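You operate a simulated robot arm through the tools that you are given. There is no shell and no other tool. Be economical: measure what you need, move in short steps, check, and stop when the job is done.

Carry out the task below with a simulated robot arm. There is one attempt and no reset: what you move stays moved.

TASK
Clamp the blue block from the yellow frame in the jig, slide it in and lock the slide.
Fine: red lever and yellow knob at their stops; the jig stays locked; leave the depth dial.

It is judged by the outcome, as a careful person would: the job done as asked, and still so three seconds after it is handed in. It fails if anything else is knocked over, pushed out of place, dropped, spilled or broken.

THE ROBOT
A 7-joint arm with a two-finger parallel gripper, fixed in place. Base frame: the origin is at the foot of the arm, x ahead of it, y to its left, z up; the work surface is at about z = 850. Lengths are in mm, angles in rad, forces in N, time in s.
With the tool pointing down near the work surface it reaches from about 300 to 700 mm from the base axis. Its first joint turns from -1.152 to 1.152 rad. Payload 1.57 kg.
Tool frame: the origin (TCP) lies between the finger pads and is the grasp point; the fingertips stand 30 mm ahead of it; z points along the fingers, y is the line along which they close. The gripper opens to 110 mm. The fingers are 24 mm wide and 12 mm thick; the gripper's body (48 by 112 mm) begins 78 mm behind the TCP.
Orientation is that of the tool frame in the base frame, as a unit quaternion [w, x, y, z]. With the fingers straight down and closing along the base's y, the tool's x points along the base's -x, its y along +y and its z along -z.

THE INTERFACE
- The arm moves only by the tool send_rows. Its argument "moves" is a list of rows, each a list of 7 numbers: the gripper command, from -1 (fully open) to 1 (shut), values between in proportion, then the shift along the base's x, y, z in m, then the turn, a rotation vector about the base's x, y, z in rad. In form: [[hand, x, y, z, ax, ay, az], ...]. A call has 1 to 8 rows; each row is the pose to reach, as a shift and turn from the pose commanded when the call began. A row lasts 0.2 s, in which the tool goes at most 50 mm and 0.15 rad; a call with a longer step from one row to the next is refused whole, and so is a gripper value outside its range. A pose out of reach is approached as far as the arm can. The call stops where the force on the tool passes 70 N (or 10 N more than at its start, if that is more) or the arm is blocked; 0.2 s more then pass. The fingers move at their own pace (about 108 mm/s each) and stop on an object; they squeeze with about 20 N. The grip force told is the motor's: it shows also when the fingers shut on nothing. Time passes only in rows, and 0.2 s behind the last, so rows that repeat a pose let the fingers close. It gives the time, the measured TCP pose, the force on the tool (base axes), the opening and the grip force at its end, in the units of the frame above (readings bear some noise), and new pictures: "views" is both (left out), scene, wrist or none.
- Cameras (640 x 400 px; columns grow to the right, rows downward): "scene" is fixed at [151.3, -399.9, 1415.5]; the picture's right is [0.87, -0.49, 0.00], its down [-0.25, -0.45, -0.86] and it looks along [0.42, 0.75, -0.51] (base axes); focal length 367 px, centre (320, 200). "wrist" rides on the gripper at [-36, 0, -80] in the tool frame; the picture's right is [0.00, -1.00, 0.00], its down [0.97, 0.00, -0.24] and it looks along [0.24, 0.00, 0.97] (tool axes); focal length 218 px, centre (320, 200).
- measure_at(camera, pixels): for up to 12 pixels [column, row] of the newest picture of that camera ("zoom" is the newest enlarged one), the place [x, y, z] in the base frame of the surface seen there, good to about 2 mm, but the place of the scene camera against the robot may be out by one fixed shift of up to 25 mm in any direction. No time passes.
- enlarge(camera, box): a new picture of the part [left, top, right, bottom] of that camera's present view, enlarged. No time passes.
- finish_job(): hands the job in; it is judged then, once.

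Work in short steps. Measure before you move; look again where a grasp or a placing could have gone wrong, and mend it. You have 80 turns and 120 pictures in all, the two below and enlarged ones among them. Open the gripper and draw the arm clear of the work before you hand the job in, unless the task says otherwise; then end with one line.

The tools are called after "Emit:" as a command line: name --pt "numbers of a row" for each row, then --argument value for the rest, lists and objects as JSON in quotes. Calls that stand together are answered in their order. send_rows: Moves the arm, as the interface text tells. Its arguments: {"type":"object","properties":{"moves":{"type":"array","items":{"type":"array","items":{"type":"number"}}},"views":{"type":"string","enum":["both","scene","wrist","none"]}},"required":["moves"]} The other tools are called the same way: measure_at (camera, pixels) gives the place of the surface under pixels of a picture; enlarge (camera, box) takes an enlarged picture of a part of a camera's view; finish_job () hands the job in.

At the start:

```text
clock: 0.0
position: [319.8, 188.0, 1198.2]
tool_rot: [0.001, 0.0, 1.0, 0.0]
wrist_force: [0.2, 0.1, 1.2]
width: 110.0
gripper_force: 0.0
```

scene: 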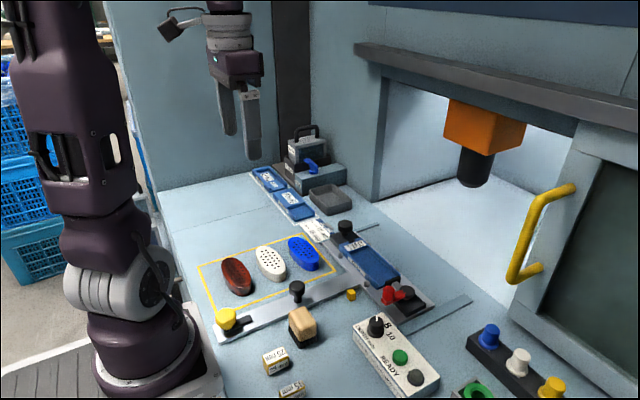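
wrist: 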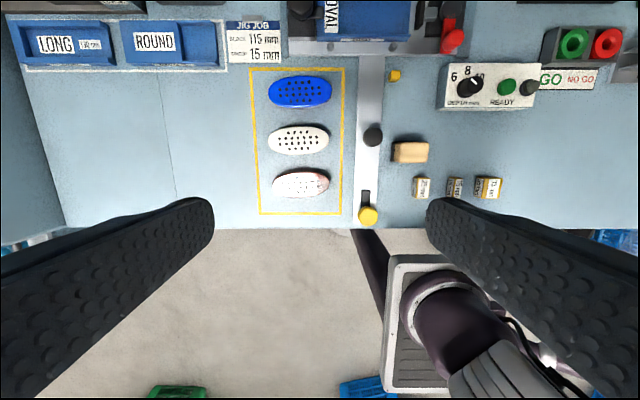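

The scene shows the yellow frame with three blocks (blue at about (303,253)), a slide rail with a jig, and a label "JIG JOB". I enlarge both views to read the labels.

Emit:
enlarge --camera "scene" --box '[190, 200, 350, 300]'

Emit:
enlarge --camera "scene" --box '[300, 210, 460, 310]'

Emit:
enlarge --camera "wrist" --box '[220, 0, 540, 200]'

Emit:
enlarge --camera "scene" --box '[200, 270, 360, 370]'

```text
4.00 times, centred on (270, 250) of scene
```

zoom: 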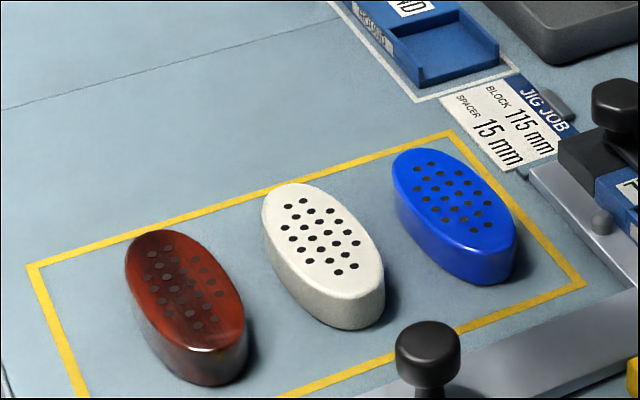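

```text
4.00 times, centred on (380, 260) of scene
```

zoom: 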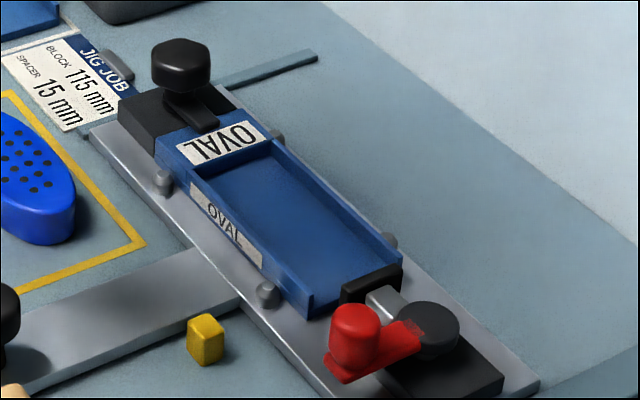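

```text
2.00 times, centred on (380, 100) of wrist
```

zoom: 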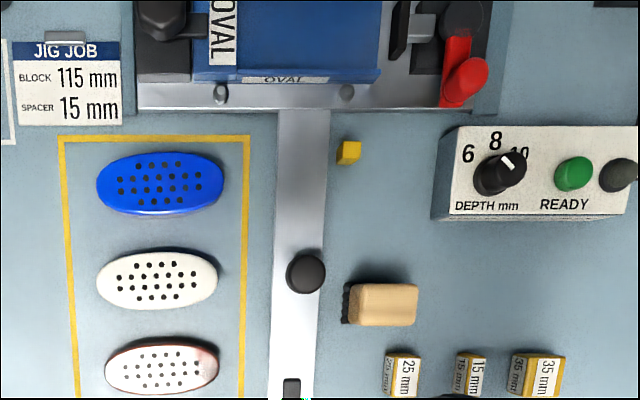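

```text
4.00 times, centred on (280, 320) of scene
```

zoom: 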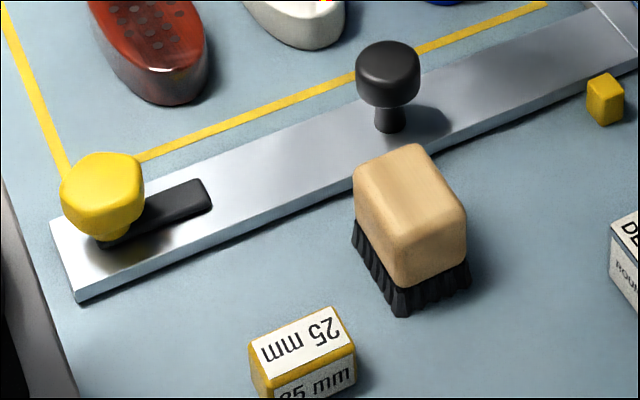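

The card says block 115 mm, spacer 15 mm; the OVAL tray is already in the jig. I measure the key features.

Emit:
measure_at --camera "wrist" --pixels '[[269, 92], [300, 90], [331, 92], [300, 80], [300, 104], [372, 137], [368, 215], [366, 196], [423, 187], [455, 187], [488, 187], [395, 76]]'

Emit:
measure_at --camera "scene" --pixels '[[289, 240], [319, 268], [303, 250], [297, 287], [226, 315], [345, 228], [388, 293], [352, 247], [396, 280], [370, 262], [276, 355], [291, 387]]'

Emit:
measure_at --camera "zoom" --pixels '[[390, 60], [388, 130], [100, 185], [180, 205], [410, 190], [300, 335], [605, 90], [250, 180]]'

Emit:
enlarge --camera "scene" --box '[340, 225, 440, 325]'

```text
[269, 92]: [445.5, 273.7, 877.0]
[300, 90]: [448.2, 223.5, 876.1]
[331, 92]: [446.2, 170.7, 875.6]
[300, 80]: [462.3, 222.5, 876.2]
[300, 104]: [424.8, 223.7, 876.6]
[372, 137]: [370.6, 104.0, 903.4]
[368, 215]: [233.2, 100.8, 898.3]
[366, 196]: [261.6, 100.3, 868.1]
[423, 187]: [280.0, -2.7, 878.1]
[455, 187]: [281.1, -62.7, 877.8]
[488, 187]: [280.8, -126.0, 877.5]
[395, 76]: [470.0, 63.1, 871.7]
```

```text
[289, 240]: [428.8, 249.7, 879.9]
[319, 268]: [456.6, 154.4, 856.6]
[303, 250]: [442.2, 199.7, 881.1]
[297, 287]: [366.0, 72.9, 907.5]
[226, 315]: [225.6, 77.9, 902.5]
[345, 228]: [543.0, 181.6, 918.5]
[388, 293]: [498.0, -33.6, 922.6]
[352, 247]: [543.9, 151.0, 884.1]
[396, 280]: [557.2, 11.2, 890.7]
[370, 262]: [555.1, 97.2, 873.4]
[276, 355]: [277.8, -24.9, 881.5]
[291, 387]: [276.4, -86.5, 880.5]
```

```text
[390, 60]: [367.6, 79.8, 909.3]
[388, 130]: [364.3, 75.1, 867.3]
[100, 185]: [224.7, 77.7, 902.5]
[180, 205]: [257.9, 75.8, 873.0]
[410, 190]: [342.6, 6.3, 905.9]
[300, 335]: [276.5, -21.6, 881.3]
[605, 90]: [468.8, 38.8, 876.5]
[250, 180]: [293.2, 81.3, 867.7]
```

```text
4.00 times, centred on (390, 275) of scene
```

zoom: 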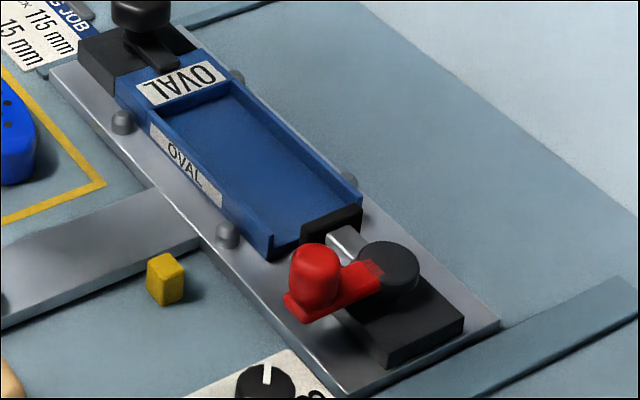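

Wrist and scene cameras disagree by about (-3,-23,+4); I trust the wrist. I move above the jig for a closer view and check where the spindle head is.

Emit:
measure_at --camera "scene" --pixels '[[473, 170], [450, 110], [470, 125], [360, 60], [385, 150], [510, 280], [540, 230], [370, 225], [430, 315], [470, 297], [350, 295], [376, 322]]'

Emit:
send_rows --pt "-1 0.04 -0.01 -0.005 0 0 0" --pt "-1 0.08 -0.02 -0.02 0 0 0" --pt "-1 0.12 -0.03 -0.035 0 0 0" --pt "-1 0.16 -0.04 -0.05 0 0 0" --pt "-1 0.2 -0.05 -0.06 0 0 0" --pt "-1 0.2 -0.05 -0.06 0 0 0"

```text
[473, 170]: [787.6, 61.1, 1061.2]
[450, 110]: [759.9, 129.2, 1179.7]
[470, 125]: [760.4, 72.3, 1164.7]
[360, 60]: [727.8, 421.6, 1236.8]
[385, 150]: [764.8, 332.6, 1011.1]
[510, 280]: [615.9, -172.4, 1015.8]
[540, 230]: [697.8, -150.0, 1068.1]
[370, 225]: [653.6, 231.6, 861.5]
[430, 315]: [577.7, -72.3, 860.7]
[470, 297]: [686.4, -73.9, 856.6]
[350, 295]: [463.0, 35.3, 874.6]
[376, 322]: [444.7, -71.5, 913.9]
```

```text
clock: 1.4
position: [521.7, 138.3, 1139.7]
tool_rot: [0.0, 0.0, 1.0, 0.0]
wrist_force: [0.3, -0.1, -0.2]
width: 110.2
gripper_force: 0.0
```

scene: 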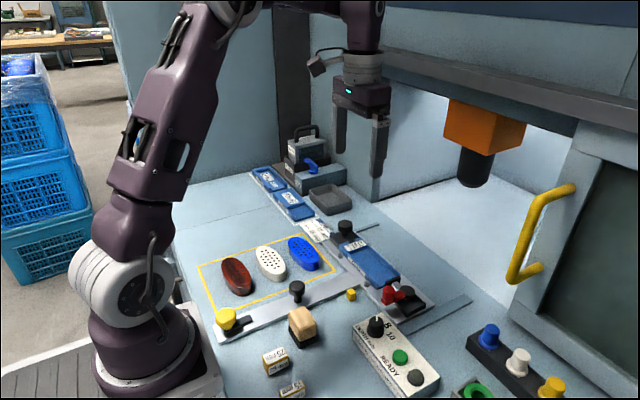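
wrist: 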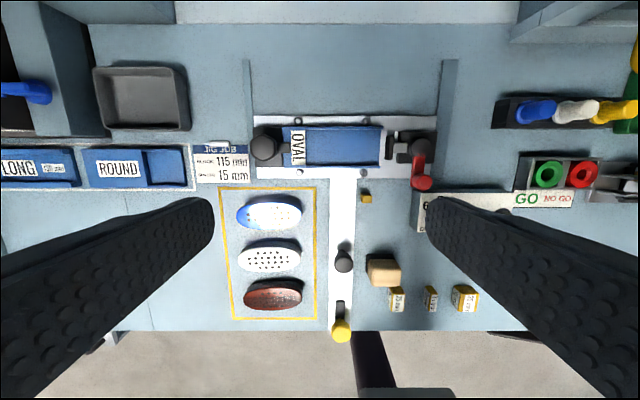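

Emit:
enlarge --camera "wrist" --box '[240, 95, 450, 225]'

Emit:
measure_at --camera "zoom" --pixels '[[70, 160], [200, 150], [420, 150], [310, 110], [310, 200], [310, 97], [310, 210], [555, 270], [545, 160], [475, 130], [470, 160], [305, 160]]'

Emit:
measure_at --camera "zoom" --pixels '[[4, 353], [20, 360], [95, 362], [175, 360], [182, 362], [100, 320], [100, 385], [500, 150], [515, 180], [388, 320], [60, 240], [600, 250]]'

```text
3.05 times, centred on (345, 160) of wrist
```

zoom: 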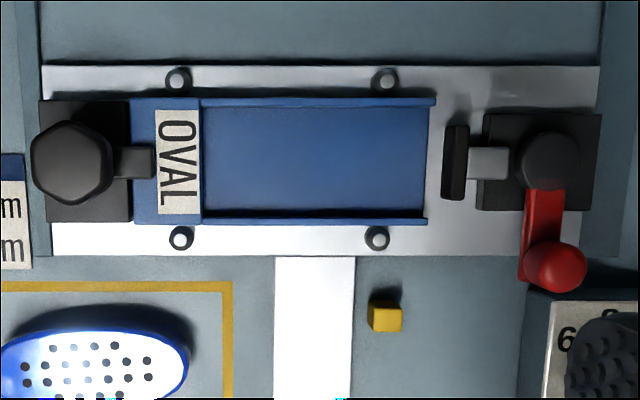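

```text
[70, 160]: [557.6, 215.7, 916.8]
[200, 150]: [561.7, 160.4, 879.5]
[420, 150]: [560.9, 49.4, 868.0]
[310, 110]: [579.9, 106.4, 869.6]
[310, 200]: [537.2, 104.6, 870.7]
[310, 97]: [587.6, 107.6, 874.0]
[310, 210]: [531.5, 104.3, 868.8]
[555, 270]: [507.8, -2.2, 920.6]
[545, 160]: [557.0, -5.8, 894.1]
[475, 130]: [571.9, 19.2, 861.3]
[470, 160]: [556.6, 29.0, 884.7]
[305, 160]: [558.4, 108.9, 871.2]
```

```text
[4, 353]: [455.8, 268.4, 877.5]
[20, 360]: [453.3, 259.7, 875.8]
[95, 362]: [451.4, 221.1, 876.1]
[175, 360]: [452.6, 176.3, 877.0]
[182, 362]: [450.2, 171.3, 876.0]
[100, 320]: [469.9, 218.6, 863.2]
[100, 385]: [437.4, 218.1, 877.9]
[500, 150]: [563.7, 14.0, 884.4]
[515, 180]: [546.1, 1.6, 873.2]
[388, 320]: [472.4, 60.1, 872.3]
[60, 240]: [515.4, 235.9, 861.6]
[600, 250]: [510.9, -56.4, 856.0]
```

The pocket runs y≈158→48 with pad at ≈42, floor z≈870. I need the block lengths accurately, so I look from closer above them.

Emit:
send_rows --pt "-1 -0.02 0.03 -0.02 0 0 0" --pt "-1 -0.04 0.06 -0.05 0 0 0" --pt "-1 -0.06 0.08 -0.08 0 0 0" --pt "-1 -0.08 0.08 -0.11 0 0 0" --pt "-1 -0.08 0.08 -0.11 0 0 0" --views "wrist"

```text
clock: 2.6
position: [440.6, 218.8, 1026.1]
tool_rot: [0.001, 0.001, 1.0, 0.0]
wrist_force: [0.7, 0.4, 0.8]
width: 110.1
gripper_force: 0.1
```

wrist: 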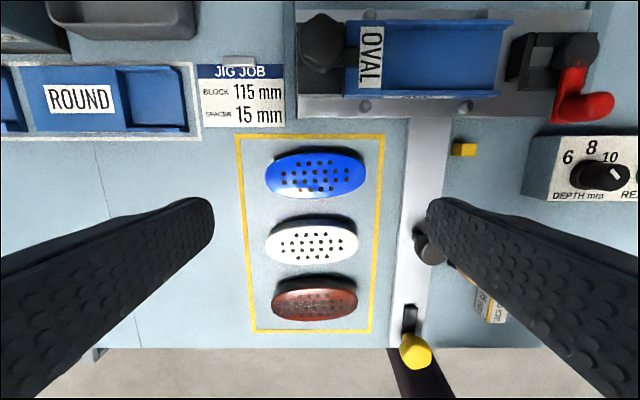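

Emit:
enlarge --camera "wrist" --box '[240, 130, 400, 230]'

Emit:
measure_at --camera "zoom" --pixels '[[104, 180], [108, 180], [495, 165], [500, 165], [300, 100], [300, 90], [300, 260], [104, 190], [108, 375], [460, 375], [464, 375], [300, 250]]'

Emit:
enlarge --camera "wrist" --box '[290, 0, 610, 200]'

Emit:
measure_at --camera "zoom" --pixels '[[194, 100], [204, 100], [400, 110], [414, 110], [412, 150], [300, 60], [300, 150], [440, 110], [452, 110], [470, 90], [590, 210], [345, 300]]'

```text
4.00 times, centred on (320, 180) of wrist
```

zoom: 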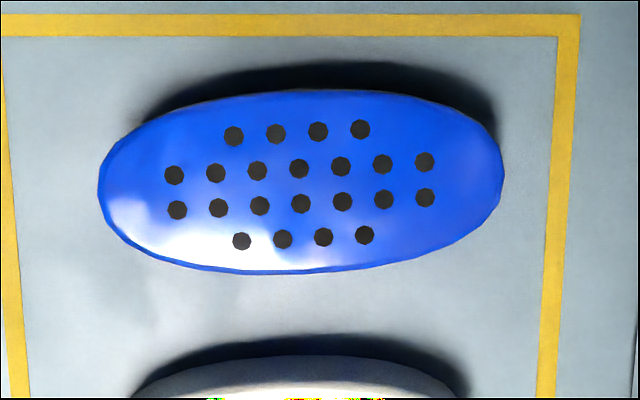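

```text
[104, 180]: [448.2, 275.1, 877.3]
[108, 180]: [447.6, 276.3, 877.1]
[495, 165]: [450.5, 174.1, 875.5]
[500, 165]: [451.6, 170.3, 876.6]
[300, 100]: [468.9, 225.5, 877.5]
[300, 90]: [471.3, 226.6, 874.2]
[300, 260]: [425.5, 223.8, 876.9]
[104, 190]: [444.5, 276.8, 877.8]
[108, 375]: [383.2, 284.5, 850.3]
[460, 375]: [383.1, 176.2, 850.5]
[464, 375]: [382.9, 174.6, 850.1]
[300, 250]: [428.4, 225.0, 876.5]
```

```text
2.00 times, centred on (450, 100) of wrist
```

zoom: 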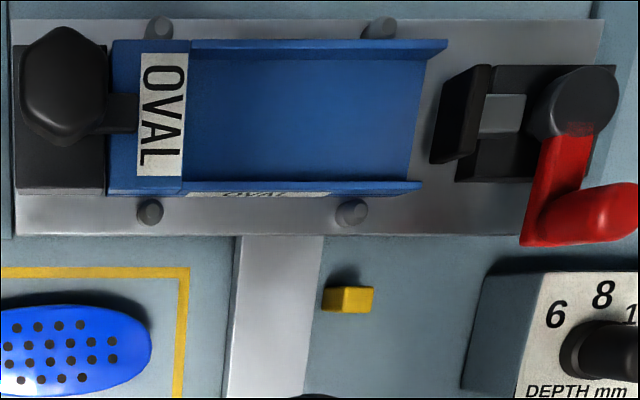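

```text
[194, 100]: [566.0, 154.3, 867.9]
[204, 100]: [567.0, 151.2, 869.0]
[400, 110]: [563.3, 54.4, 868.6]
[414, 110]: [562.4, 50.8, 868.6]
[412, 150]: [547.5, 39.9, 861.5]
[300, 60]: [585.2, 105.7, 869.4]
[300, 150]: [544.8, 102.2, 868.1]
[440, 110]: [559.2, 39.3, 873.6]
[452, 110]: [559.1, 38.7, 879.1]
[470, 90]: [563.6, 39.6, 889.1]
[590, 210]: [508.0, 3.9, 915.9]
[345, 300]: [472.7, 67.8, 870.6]
```

Blue is about 106 mm long, tray floor about 107 mm. Whether a spacer is needed hinges on precise lengths, so I look closer at the clamp and then at the spacers.

Emit:
send_rows --pt "-1 0.03 -0.04 0.0 0 0 0" --pt "-1 0.06 -0.08 -0.0 0 0 0" --pt "-1 0.1 -0.11 -0.01 0 0 0" --pt "-1 0.13 -0.14 -0.03 0 0 0" --pt "-1 0.15 -0.16 -0.04 0 0 0" --pt "-1 0.15 -0.16 -0.04 0 0 0" --views "wrist"

```text
refused: row 3 steps farther than a row can; nothing moved
```

Emit:
send_rows --pt "-1 0.03 -0.03 0.0 0 0 0" --pt "-1 0.06 -0.06 -0.0 0 0 0" --pt "-1 0.09 -0.09 -0.01 0 0 0" --pt "-1 0.12 -0.12 -0.03 0 0 0" --pt "-1 0.14 -0.15 -0.04 0 0 0" --pt "-1 0.15 -0.16 -0.04 0 0 0" --pt "-1 0.15 -0.16 -0.04 0 0 0" --views "wrist"

Emit:
enlarge --camera "wrist" --box '[200, 100, 440, 250]'

```text
clock: 4.2
position: [589.4, 58.3, 986.3]
tool_rot: [0.0, 0.0, 1.0, 0.0]
wrist_force: [-0.9, 0.2, -0.2]
width: 110.1
gripper_force: 0.0
```

wrist: 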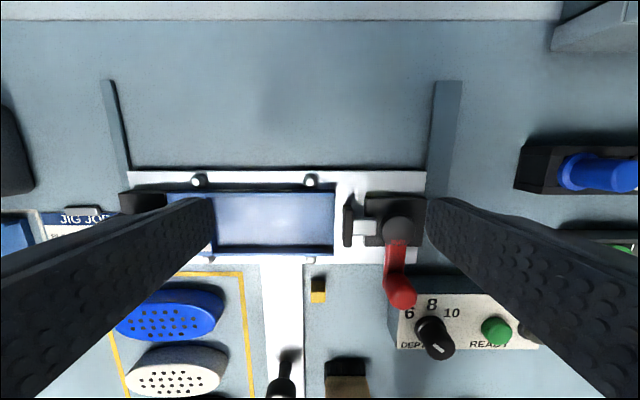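

```text
2.67 times, centred on (320, 175) of wrist
```

zoom: 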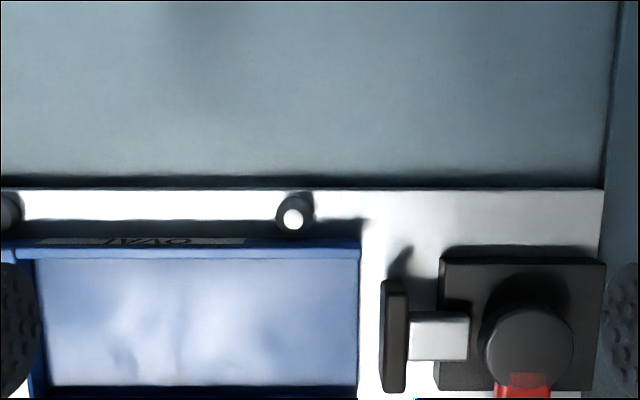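

Emit:
measure_at --camera "zoom" --pixels '[[45, 300], [34, 300], [30, 250], [352, 300], [362, 300], [383, 350], [388, 300], [398, 300], [410, 340], [435, 340], [465, 340], [600, 230]]'

Emit:
enlarge --camera "wrist" --box '[320, 170, 480, 270]'

Emit:
enlarge --camera "scene" --box '[370, 260, 450, 310]'

```text
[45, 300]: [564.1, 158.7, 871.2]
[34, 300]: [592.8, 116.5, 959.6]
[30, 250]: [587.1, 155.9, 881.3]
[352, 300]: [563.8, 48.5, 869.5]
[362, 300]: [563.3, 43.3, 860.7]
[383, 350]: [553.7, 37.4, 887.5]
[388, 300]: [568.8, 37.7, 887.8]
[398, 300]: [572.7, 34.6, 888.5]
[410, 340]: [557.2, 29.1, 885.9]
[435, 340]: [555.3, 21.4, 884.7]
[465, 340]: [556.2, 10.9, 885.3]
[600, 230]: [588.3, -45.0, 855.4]
```

```text
4.00 times, centred on (400, 220) of wrist
```

zoom: 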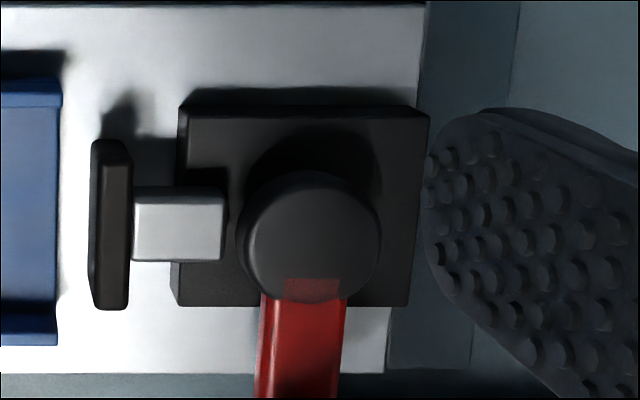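

```text
8.00 times, centred on (410, 285) of scene
```

zoom: 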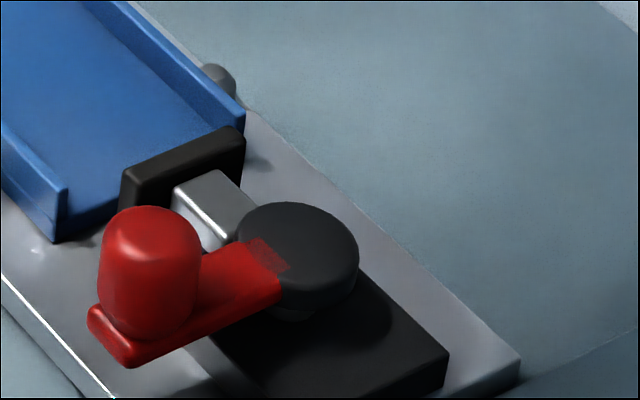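

Pad face at y≈38, end wall ≈157.5: open gap about 119 mm. Now I go above the blue block, turning the gripper so it closes across the block's width, and inspect it from close.

Emit:
send_rows --pt "-1 -0.01 0.015 0.03 0 0 0.14" --pt "-1 -0.03 0.035 0.04 0 0 0.28" --pt "-1 -0.05 0.06 0.04 0 0 0.42" --pt "-1 -0.07 0.085 0.04 0 0 0.56" --pt "-1 -0.09 0.11 0.04 0 0 0.7" --pt "-1 -0.11 0.135 0.04 0 0 0.84" --pt "-1 -0.13 0.155 0.04 0 0 0.98" --pt "-1 -0.139 0.165 0.04 0 0 1.12" --views "none"

Emit:
send_rows --pt "-1 0 0 0 0 0 0.14" --pt "-1 0 0 -0.01 0 0 0.28" --pt "-1 0 0 -0.03 0 0 0.42" --pt "-1 0 0 -0.04 0 0 0.49" --pt "-1 0 0 -0.04 0 0 0.49"

```text
clock: 6.0
position: [450.9, 224.2, 1026.9]
tool_rot: [0.0, -0.532, 0.847, 0.0]
wrist_force: [0.2, -0.2, 0.3]
width: 110.0
gripper_force: 0.1
```

```text
clock: 7.2
position: [451.7, 224.1, 990.0]
tool_rot: [0.0, 0.721, -0.693, -0.001]
wrist_force: [0.0, -0.6, 0.0]
width: 110.1
gripper_force: 0.1
```

scene: 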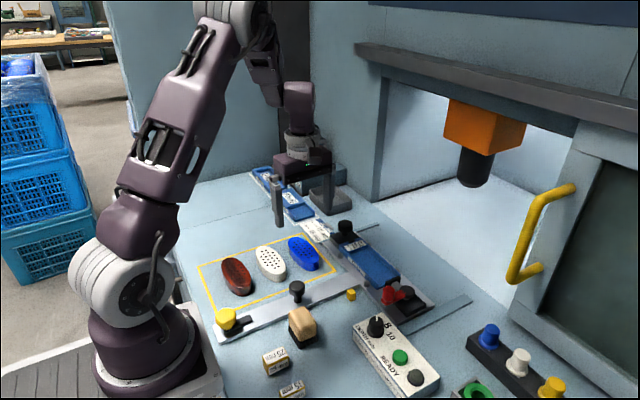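
wrist: 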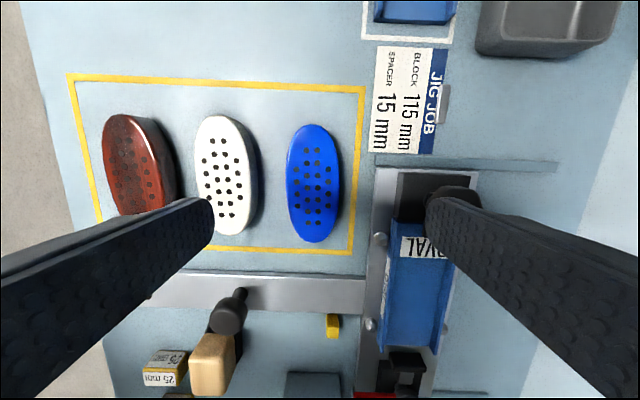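

Emit:
enlarge --camera "wrist" --box '[210, 110, 410, 250]'

Emit:
measure_at --camera "zoom" --pixels '[[325, 50], [325, 54], [325, 60], [322, 415], [322, 420], [322, 424], [250, 230], [256, 230], [400, 230], [406, 230], [240, 310], [330, 230]]'

Emit:
measure_at --camera "wrist" --pixels '[[215, 118], [240, 233], [115, 115], [155, 210], [314, 126], [314, 241], [415, 255], [385, 340], [440, 345], [418, 342], [395, 355], [405, 360]]'

```text
2.86 times, centred on (310, 180) of wrist
```

zoom: 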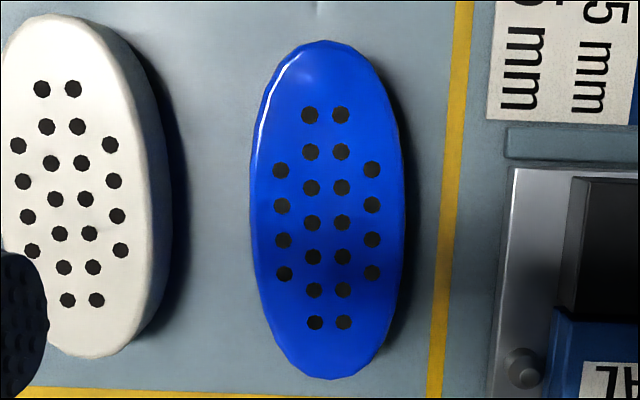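

```text
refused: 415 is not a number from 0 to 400
```

```text
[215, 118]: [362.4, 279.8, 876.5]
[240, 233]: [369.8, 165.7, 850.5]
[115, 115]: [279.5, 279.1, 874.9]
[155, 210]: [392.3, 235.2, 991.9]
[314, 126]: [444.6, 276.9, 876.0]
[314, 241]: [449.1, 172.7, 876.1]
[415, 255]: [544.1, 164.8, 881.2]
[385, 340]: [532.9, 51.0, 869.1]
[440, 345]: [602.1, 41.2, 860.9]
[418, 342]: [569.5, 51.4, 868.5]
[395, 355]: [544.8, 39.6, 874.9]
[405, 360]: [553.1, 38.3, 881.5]
```

Emit:
measure_at --camera "zoom" --pixels '[[325, 40], [325, 43], [325, 48], [330, 372], [330, 377], [330, 380], [250, 210], [254, 210], [400, 210], [405, 210], [60, 18], [90, 352]]'

Emit:
enlarge --camera "wrist" --box '[350, 220, 450, 390]'

```text
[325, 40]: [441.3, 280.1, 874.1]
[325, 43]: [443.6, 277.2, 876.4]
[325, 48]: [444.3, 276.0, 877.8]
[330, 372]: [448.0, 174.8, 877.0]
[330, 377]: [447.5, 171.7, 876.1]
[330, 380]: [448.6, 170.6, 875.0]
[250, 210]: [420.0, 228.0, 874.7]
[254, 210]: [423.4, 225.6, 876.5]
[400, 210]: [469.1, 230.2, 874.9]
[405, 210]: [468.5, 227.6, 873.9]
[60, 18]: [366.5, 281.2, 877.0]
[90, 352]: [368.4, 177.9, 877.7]
```

```text
2.35 times, centred on (400, 305) of wrist
```

zoom: 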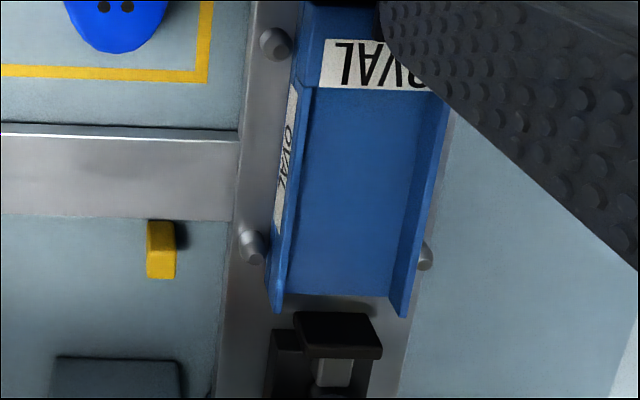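

Blue block: centre about (445.5, 225.3), ~109 × 49 mm, top z 877; with gap 119 no spacer can fit, so the block goes in alone. I set the opening to 64 mm (clearing the white block), and go down to TCP z≈894.

Emit:
send_rows --pt "-0.16 -0.006 0.001 0 0 0 0.01" --pt "-0.16 -0.006 0.001 0 0 0 0.01" --pt "-0.16 -0.006 0.001 -0.03 0 0 0.01" --pt "-0.16 -0.006 0.001 -0.06 0 0 0.01" --pt "-0.16 -0.006 0.001 -0.06 0 0 0.01"

```text
clock: 8.4
position: [446.6, 227.4, 928.9]
tool_rot: [0.0, 0.724, -0.69, 0.0]
wrist_force: [0.8, 0.0, 0.1]
width: 63.5
gripper_force: 0.0
```

scene: 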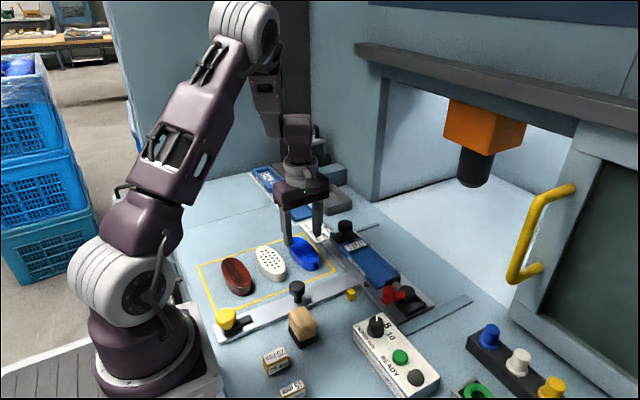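
wrist: 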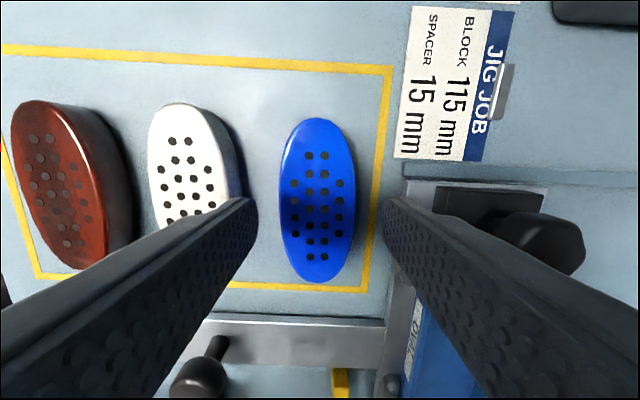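

Emit:
measure_at --camera "wrist" --pixels '[[228, 170], [232, 185], [281, 200], [354, 200], [317, 119], [317, 282], [245, 205], [390, 205]]'

```text
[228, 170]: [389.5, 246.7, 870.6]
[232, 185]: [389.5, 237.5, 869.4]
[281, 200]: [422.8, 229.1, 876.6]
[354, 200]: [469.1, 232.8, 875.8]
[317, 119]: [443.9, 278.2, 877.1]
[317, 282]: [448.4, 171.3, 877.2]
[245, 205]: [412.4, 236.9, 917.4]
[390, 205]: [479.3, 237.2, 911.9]
```

Clearances are fine (white edge x≈390, finger outer ≈402). I descend and close.

Emit:
send_rows --pt "-0.16 0 -0.002 -0.02 0 0 0" --pt "-0.16 0 -0.002 -0.036 0 0 0" --pt "-0.16 0 -0.002 -0.036 0 0 0" --pt "0.4 0 -0.002 -0.036 0 0 0" --pt "0.4 0 -0.002 -0.036 0 0 0" --pt "0.4 0 -0.002 -0.036 0 0 0"

```text
clock: 9.8
position: [446.9, 223.0, 892.2]
tool_rot: [0.0, 0.724, -0.69, 0.0]
wrist_force: [-0.2, 0.4, -0.3]
width: 49.0
gripper_force: 19.5
```

scene: 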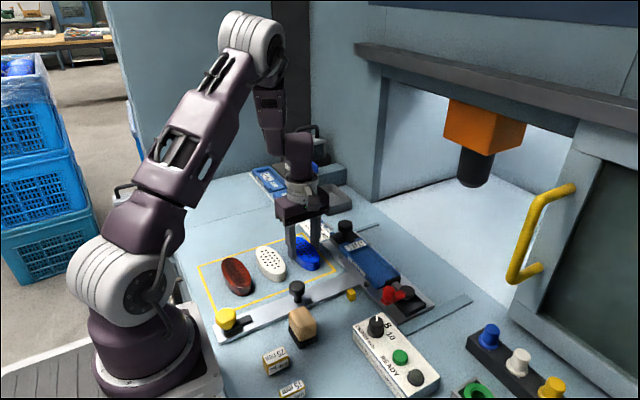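
wrist: 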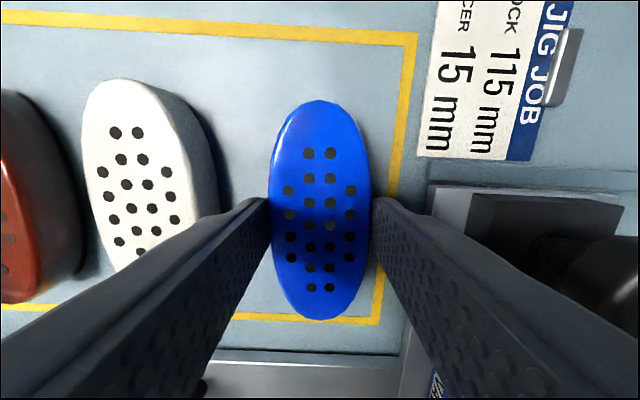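

Gripped at width 49. Fingertips at z 862 would nearly touch the tray walls on placing, so I regrip 4 mm higher and then lift.

Emit:
send_rows --pt "0.0 0 0 0 0 0 0" --pt "0.0 0 0.002 0.004 0 0 0" --pt "0.0 0 0.002 0.004 0 0 0" --pt "0.5 0 0.002 0.004 0 0 0" --pt "0.5 0 0.002 0.004 0 0 0" --pt "0.5 0 0.002 0.004 0 0 0" --views "wrist"

Emit:
measure_at --camera "wrist" --pixels '[[320, 101], [320, 103], [320, 106], [318, 314], [318, 318], [318, 320], [320, 200]]'

```text
clock: 11.2
position: [445.6, 225.1, 895.3]
tool_rot: [0.0, 0.724, -0.689, 0.0]
wrist_force: [0.2, 0.3, 0.9]
width: 49.0
gripper_force: 19.9
```

wrist: 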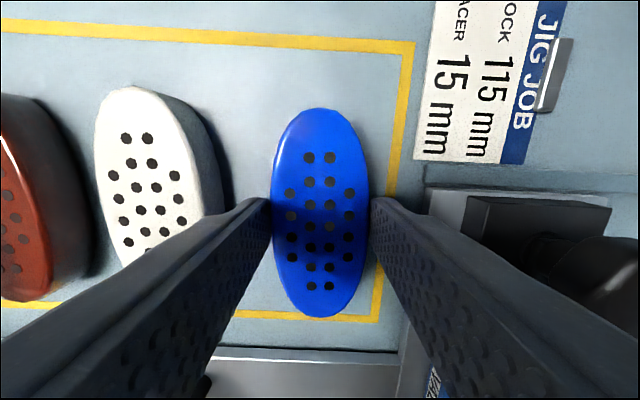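

```text
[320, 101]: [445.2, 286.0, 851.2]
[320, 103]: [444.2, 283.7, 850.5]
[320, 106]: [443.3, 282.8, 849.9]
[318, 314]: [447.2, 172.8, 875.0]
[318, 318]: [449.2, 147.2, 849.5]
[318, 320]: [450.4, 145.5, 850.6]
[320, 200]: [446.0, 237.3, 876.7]
```

Block is gripped centrally (centre ≈ (445.6, 225)). I lift it, carry it along y first, then over the tray (target centre (559, 101.5)), straightening the yaw.

Emit:
send_rows --pt "0.5 0 0 0.03 0 0 0" --pt "0.5 0 0 0.065 0 0 0" --pt "0.5 0 -0.04 0.07 0 0 -0.02" --pt "0.5 0.01 -0.085 0.07 0 0 -0.05" --pt "0.5 0.035 -0.123 0.07 0 0 -0.05" --pt "0.5 0.075 -0.123 0.07 0 0 -0.05" --pt "0.5 0.113 -0.123 0.07 0 0 -0.05" --pt "0.5 0.113 -0.123 0.07 0 0 -0.05"

```text
clock: 13.0
position: [560.1, 101.8, 967.0]
tool_rot: [0.0, -0.707, 0.707, 0.0]
wrist_force: [0.4, 1.2, -0.6]
width: 49.3
gripper_force: 20.1
```

scene: 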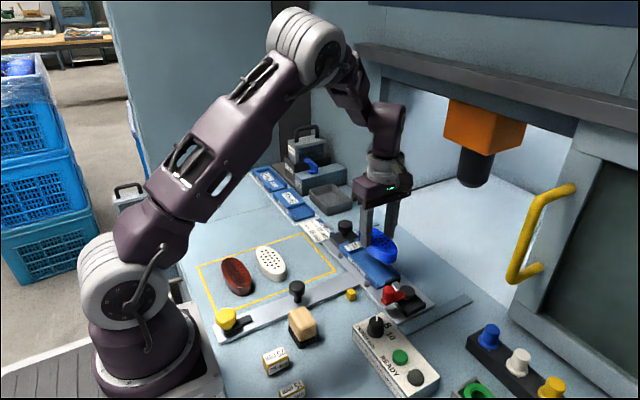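
wrist: 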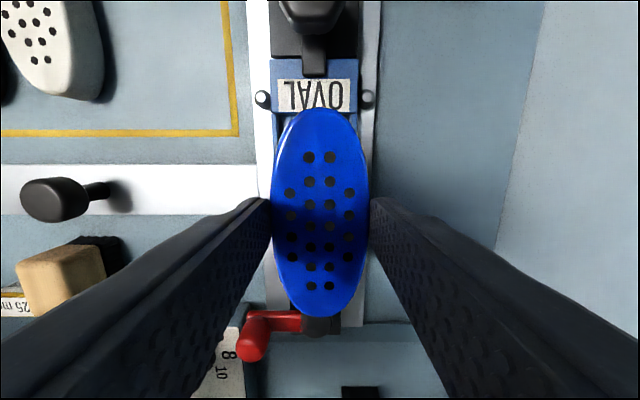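

Emit:
enlarge --camera "wrist" --box '[240, 50, 400, 150]'

Emit:
measure_at --camera "zoom" --pixels '[[118, 150], [126, 150], [128, 210], [145, 280], [150, 270], [155, 265], [466, 150], [460, 150], [470, 240], [482, 250], [320, 30], [160, 245]]'

```text
4.00 times, centred on (320, 100) of wrist
```

zoom: 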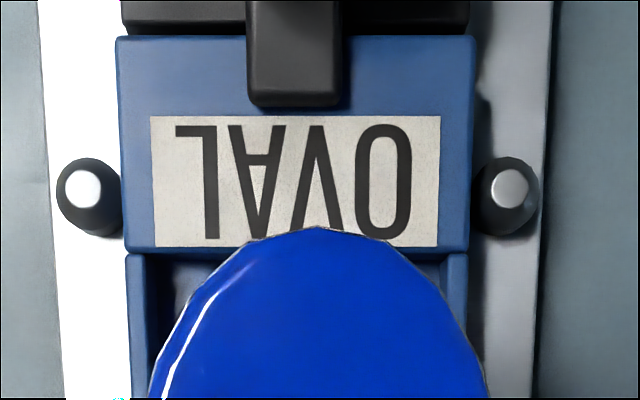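

```text
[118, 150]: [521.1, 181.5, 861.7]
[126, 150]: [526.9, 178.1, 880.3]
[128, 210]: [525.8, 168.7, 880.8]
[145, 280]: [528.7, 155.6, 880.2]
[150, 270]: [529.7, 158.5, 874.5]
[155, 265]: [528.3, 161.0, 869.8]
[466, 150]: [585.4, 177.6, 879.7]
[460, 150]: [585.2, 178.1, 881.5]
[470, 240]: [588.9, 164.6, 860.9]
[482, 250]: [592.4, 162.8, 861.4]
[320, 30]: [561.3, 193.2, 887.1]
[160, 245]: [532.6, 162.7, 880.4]
```

The tray centre lies about 3.5 mm to −x of the block (tray edges at zoom columns 120/474). I shift and lower to just above the tray.

Emit:
send_rows --pt "0.5 -0.0035 0.001 0 0 0 0" --pt "0.5 -0.0035 0.001 -0.02 0 0 0" --pt "0.5 -0.0035 0.001 -0.035 0 0 0" --pt "0.5 -0.0035 0.001 -0.035 0 0 0"

Emit:
enlarge --camera "wrist" --box '[220, 40, 420, 340]'

Emit:
enlarge --camera "scene" --box '[330, 215, 450, 315]'

```text
clock: 14.0
position: [553.7, 103.2, 930.3]
tool_rot: [0.0, 0.707, -0.707, 0.0]
wrist_force: [0.1, -0.6, -0.8]
width: 49.1
gripper_force: 19.7
```

scene: 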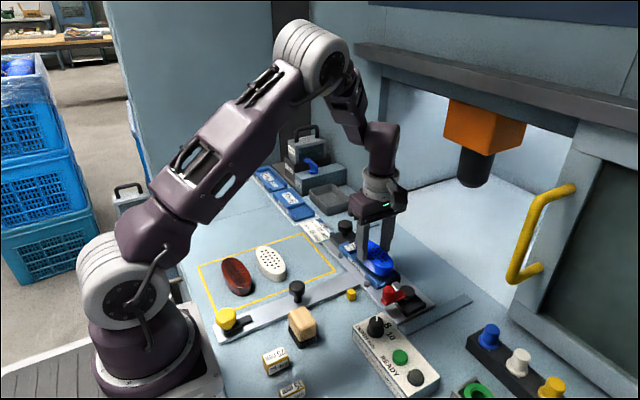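
wrist: 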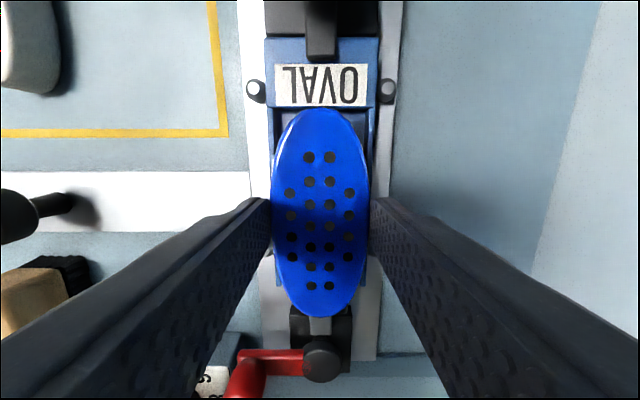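

```text
1.33 times, centred on (320, 190) of wrist
```

zoom: 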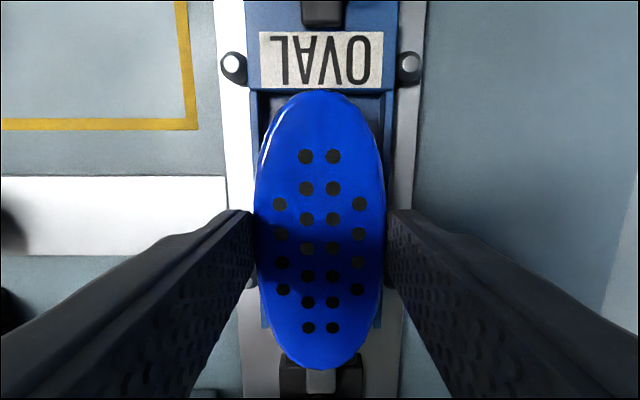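

```text
4.00 times, centred on (390, 265) of scene
```

zoom: 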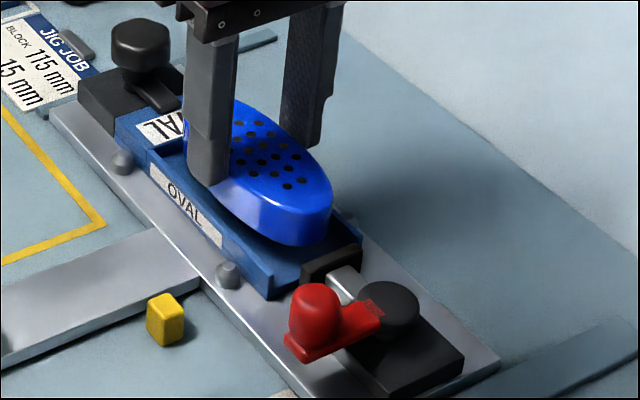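

Centred within ~1 mm. I lower into the tray gently.

Emit:
send_rows --pt "0.5 0.0008 0 -0.006 0 0 0" --pt "0.5 0.0008 0 -0.011 0 0 0" --pt "0.5 0.0008 0 -0.014 0 0 0" --pt "0.5 0.0008 0 -0.0155 0 0 0" --pt "0.5 0.0008 0 -0.0155 0 0 0"

Emit:
enlarge --camera "scene" --box '[330, 215, 450, 315]'

```text
clock: 15.2
position: [555.8, 103.1, 916.4]
tool_rot: [0.0, 0.708, -0.707, 0.0]
wrist_force: [0.7, 0.7, -1.8]
width: 48.9
gripper_force: 19.7
```

scene: 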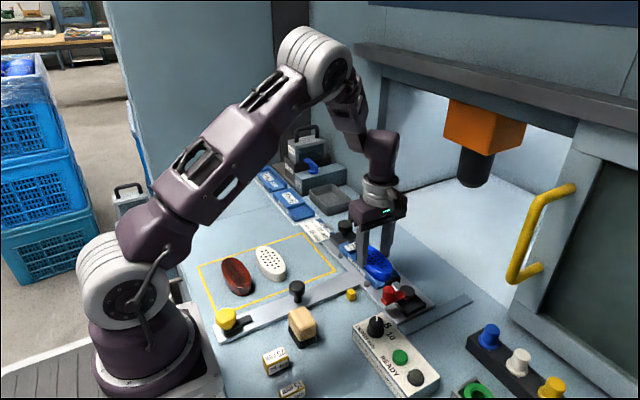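
wrist: 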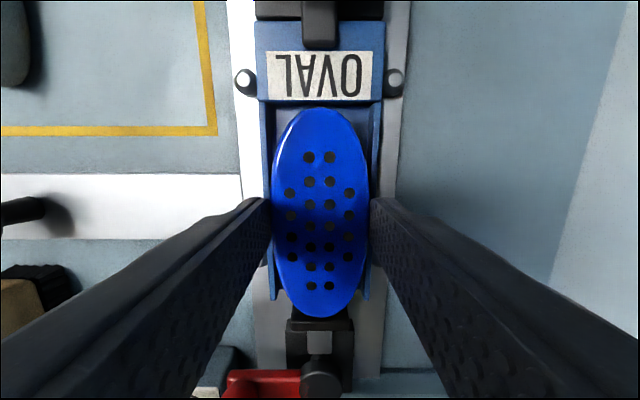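

```text
4.00 times, centred on (390, 265) of scene
```

zoom: 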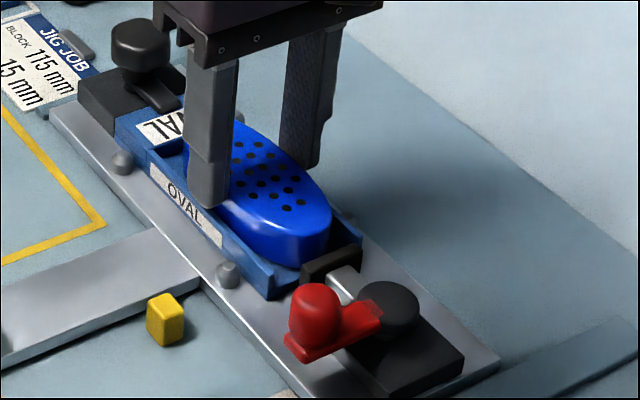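

Emit:
measure_at --camera "wrist" --pixels '[[320, 112], [345, 103], [350, 107], [285, 110], [318, 312], [320, 325], [330, 325], [265, 180], [378, 150], [320, 250], [300, 330], [369, 120]]'

```text
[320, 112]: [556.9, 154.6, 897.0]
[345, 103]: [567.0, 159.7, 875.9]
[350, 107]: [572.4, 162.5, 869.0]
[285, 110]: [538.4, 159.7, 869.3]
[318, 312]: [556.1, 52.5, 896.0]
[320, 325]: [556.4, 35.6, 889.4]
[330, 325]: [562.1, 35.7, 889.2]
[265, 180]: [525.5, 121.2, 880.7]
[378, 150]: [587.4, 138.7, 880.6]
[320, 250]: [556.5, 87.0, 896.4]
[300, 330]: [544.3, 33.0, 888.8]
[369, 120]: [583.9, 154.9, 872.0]
```

Block top is at 896.5, so it rests on the floor (869.5). I push it +y gently against the end wall before releasing.

Emit:
send_rows --pt "0.5 0 0.001 -0.001 0 0 0" --pt "0.5 0 0.002 -0.001 0 0 0" --pt "0.5 0 0.003 -0.001 0 0 0" --pt "0.5 0 0.003 -0.001 0 0 0" --views "wrist"

Emit:
enlarge --camera "wrist" --box '[240, 60, 400, 160]'

```text
clock: 16.2
position: [555.0, 106.7, 915.0]
tool_rot: [0.001, 0.707, -0.707, 0.0]
wrist_force: [0.2, 0.9, -1.2]
width: 49.2
gripper_force: 19.4
```

wrist: 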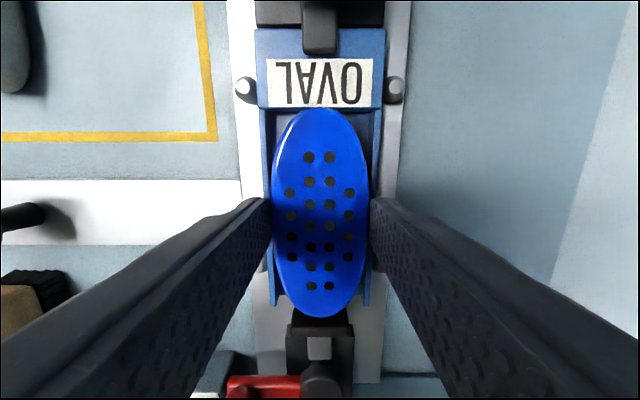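

```text
4.00 times, centred on (320, 110) of wrist
```

zoom: 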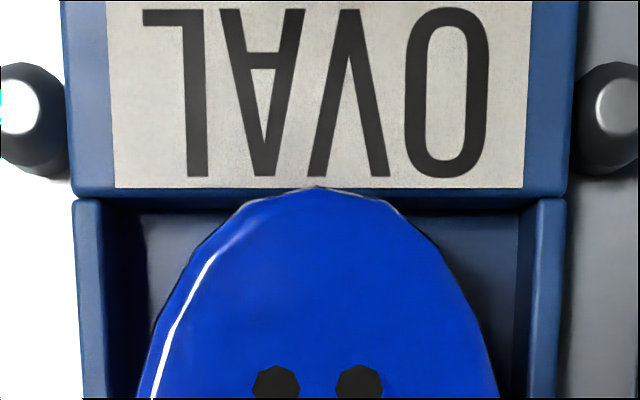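

Block is nearly against the wall. I release and rise, then look at the clamp from above.

Emit:
send_rows --pt "-0.1 0 0 0 0 0 0" --pt "-0.1 0 0 0 0 0 0" --pt "-0.1 0 0 0.03 0 0 0" --pt "-0.1 0 0 0.07 0 0 0" --pt "-0.1 0 0 0.11 0 0 0" --pt "-0.1 0 0 0.11 0 0 0"

Emit:
measure_at --camera "wrist" --pixels '[[320, 200]]'

```text
clock: 17.6
position: [557.3, 104.9, 1023.9]
tool_rot: [0.0, 0.707, -0.707, 0.0]
wrist_force: [0.1, -0.2, 0.0]
width: 60.8
gripper_force: 0.0
```

scene: 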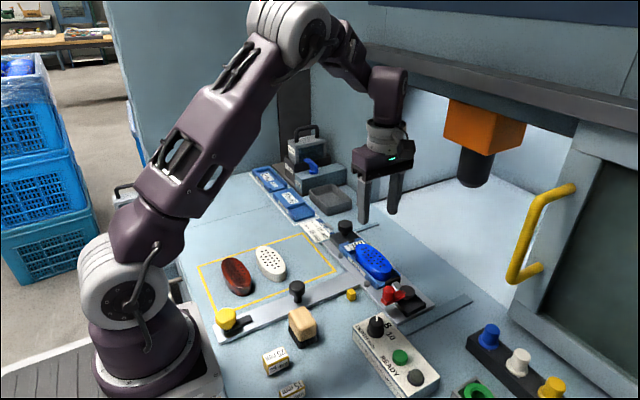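
wrist: 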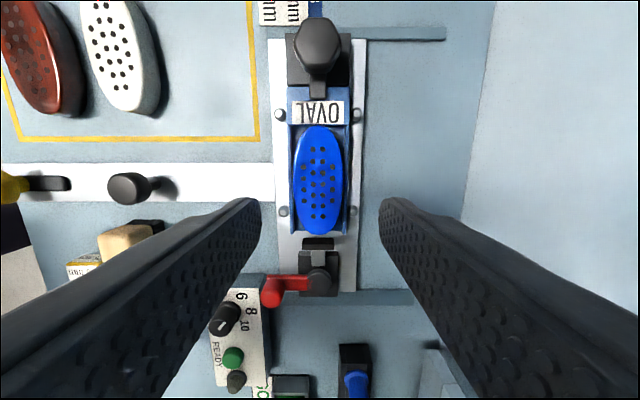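

```text
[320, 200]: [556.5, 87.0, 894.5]
```

The block sits in the tray, pad gap visible. Next I inspect the lever: handle near (271,293), pivot (318,282) in the wrist view.

Emit:
enlarge --camera "wrist" --box '[240, 220, 360, 320]'

Emit:
measure_at --camera "zoom" --pixels '[[160, 300], [130, 360], [160, 370], [220, 270], [260, 265], [330, 255], [420, 255], [420, 250], [420, 77], [420, 90], [380, 50], [160, 410]]'

Emit:
measure_at --camera "scene" --pixels '[[388, 287], [388, 297], [385, 300], [400, 297], [385, 304], [418, 295]]'

```text
4.00 times, centred on (300, 270) of wrist
```

zoom: 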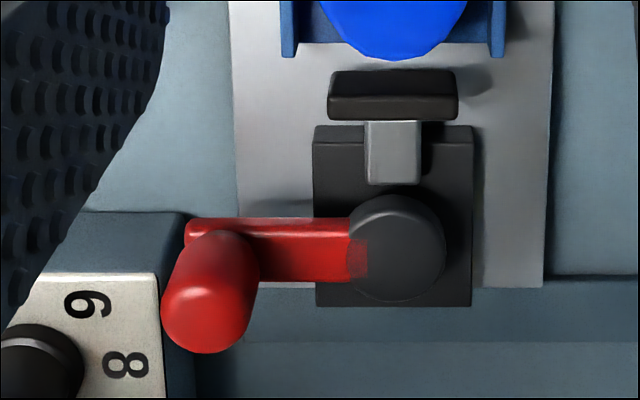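

```text
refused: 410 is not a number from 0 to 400
```

```text
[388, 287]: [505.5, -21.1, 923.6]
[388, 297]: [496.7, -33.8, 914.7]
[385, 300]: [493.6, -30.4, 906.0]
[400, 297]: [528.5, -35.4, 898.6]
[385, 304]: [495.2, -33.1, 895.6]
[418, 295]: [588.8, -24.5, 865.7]
```

Emit:
measure_at --camera "zoom" --pixels '[[160, 300], [205, 330], [220, 270], [290, 265], [400, 240], [170, 240], [150, 280], [110, 300], [40, 350], [390, 85], [390, 60], [390, 150]]'

```text
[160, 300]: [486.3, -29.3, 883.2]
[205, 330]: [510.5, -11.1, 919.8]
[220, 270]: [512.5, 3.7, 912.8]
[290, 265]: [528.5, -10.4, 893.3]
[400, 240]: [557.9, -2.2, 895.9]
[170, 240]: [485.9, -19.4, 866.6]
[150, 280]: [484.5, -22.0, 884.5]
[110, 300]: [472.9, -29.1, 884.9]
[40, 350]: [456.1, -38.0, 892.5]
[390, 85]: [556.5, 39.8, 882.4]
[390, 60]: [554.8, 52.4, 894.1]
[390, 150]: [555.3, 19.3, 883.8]
```

Handle centre ≈ (510,-7), top z 920, pivot ≈ (557.5,-5); depth box top (884) is below. Swinging toward +y would hit the block, so closing should be toward −y. I close the fingers and come down beside the handle on its +y side.

Emit:
send_rows --pt "1 -0.02 -0.03 -0.01 0 0 0" --pt "1 -0.047 -0.06 -0.03 0 0 0" --pt "1 -0.047 -0.077 -0.06 0 0 0" --pt "1 -0.047 -0.077 -0.09 0 0 0" --pt "1 -0.047 -0.077 -0.092 0 0 0"

```text
clock: 18.8
position: [509.1, 27.5, 931.9]
tool_rot: [0.0, 0.707, -0.707, 0.0]
wrist_force: [-0.3, 0.2, -0.4]
width: 0.0
gripper_force: 20.6
```

scene: 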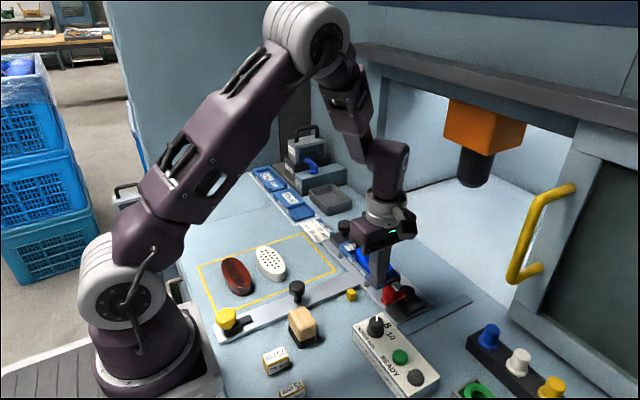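
wrist: 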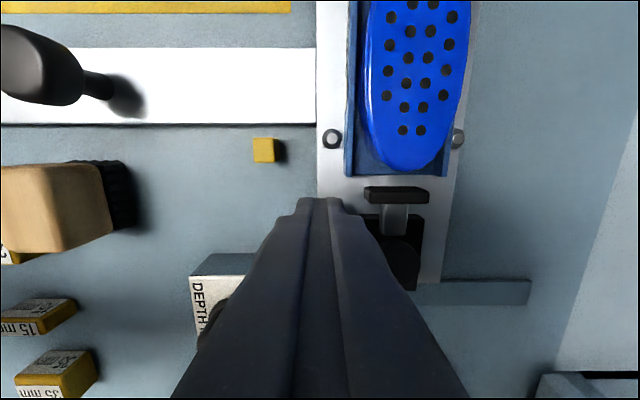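

Fingers are beside the handle. I push slowly toward −y.

Emit:
send_rows --pt "1 0 -0.008 0 0 0 0" --pt "1 0 -0.013 0 0 0 0" --pt "1 0 -0.017 0 0 0 0" --pt "1 0.0005 -0.021 0 0 0 0" --pt "1 0.001 -0.024 0 0 0 0"

Emit:
enlarge --camera "scene" --box '[350, 225, 450, 315]'

```text
clock: 20.0
position: [510.3, 4.1, 933.4]
tool_rot: [0.0, -0.707, 0.707, 0.001]
wrist_force: [0.0, 1.4, 0.6]
width: 0.0
gripper_force: 20.6
```

scene: 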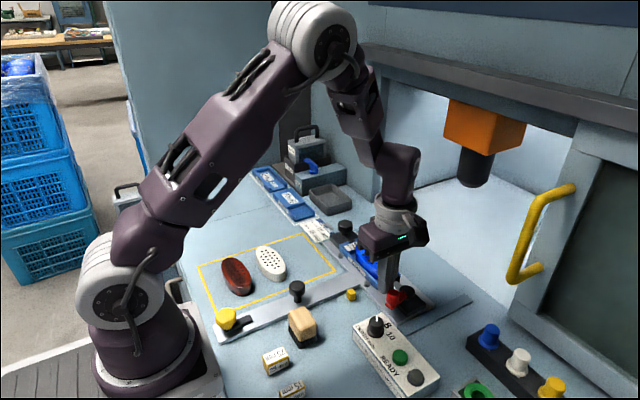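
wrist: 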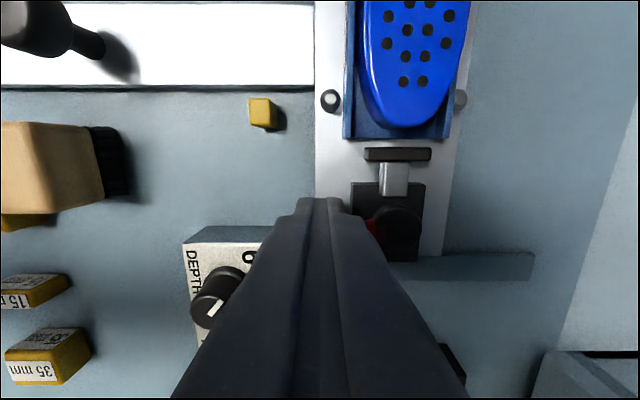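

```text
4.44 times, centred on (400, 270) of scene
```

zoom: 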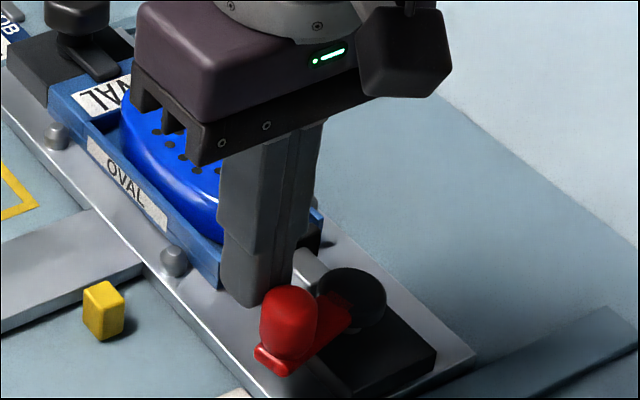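

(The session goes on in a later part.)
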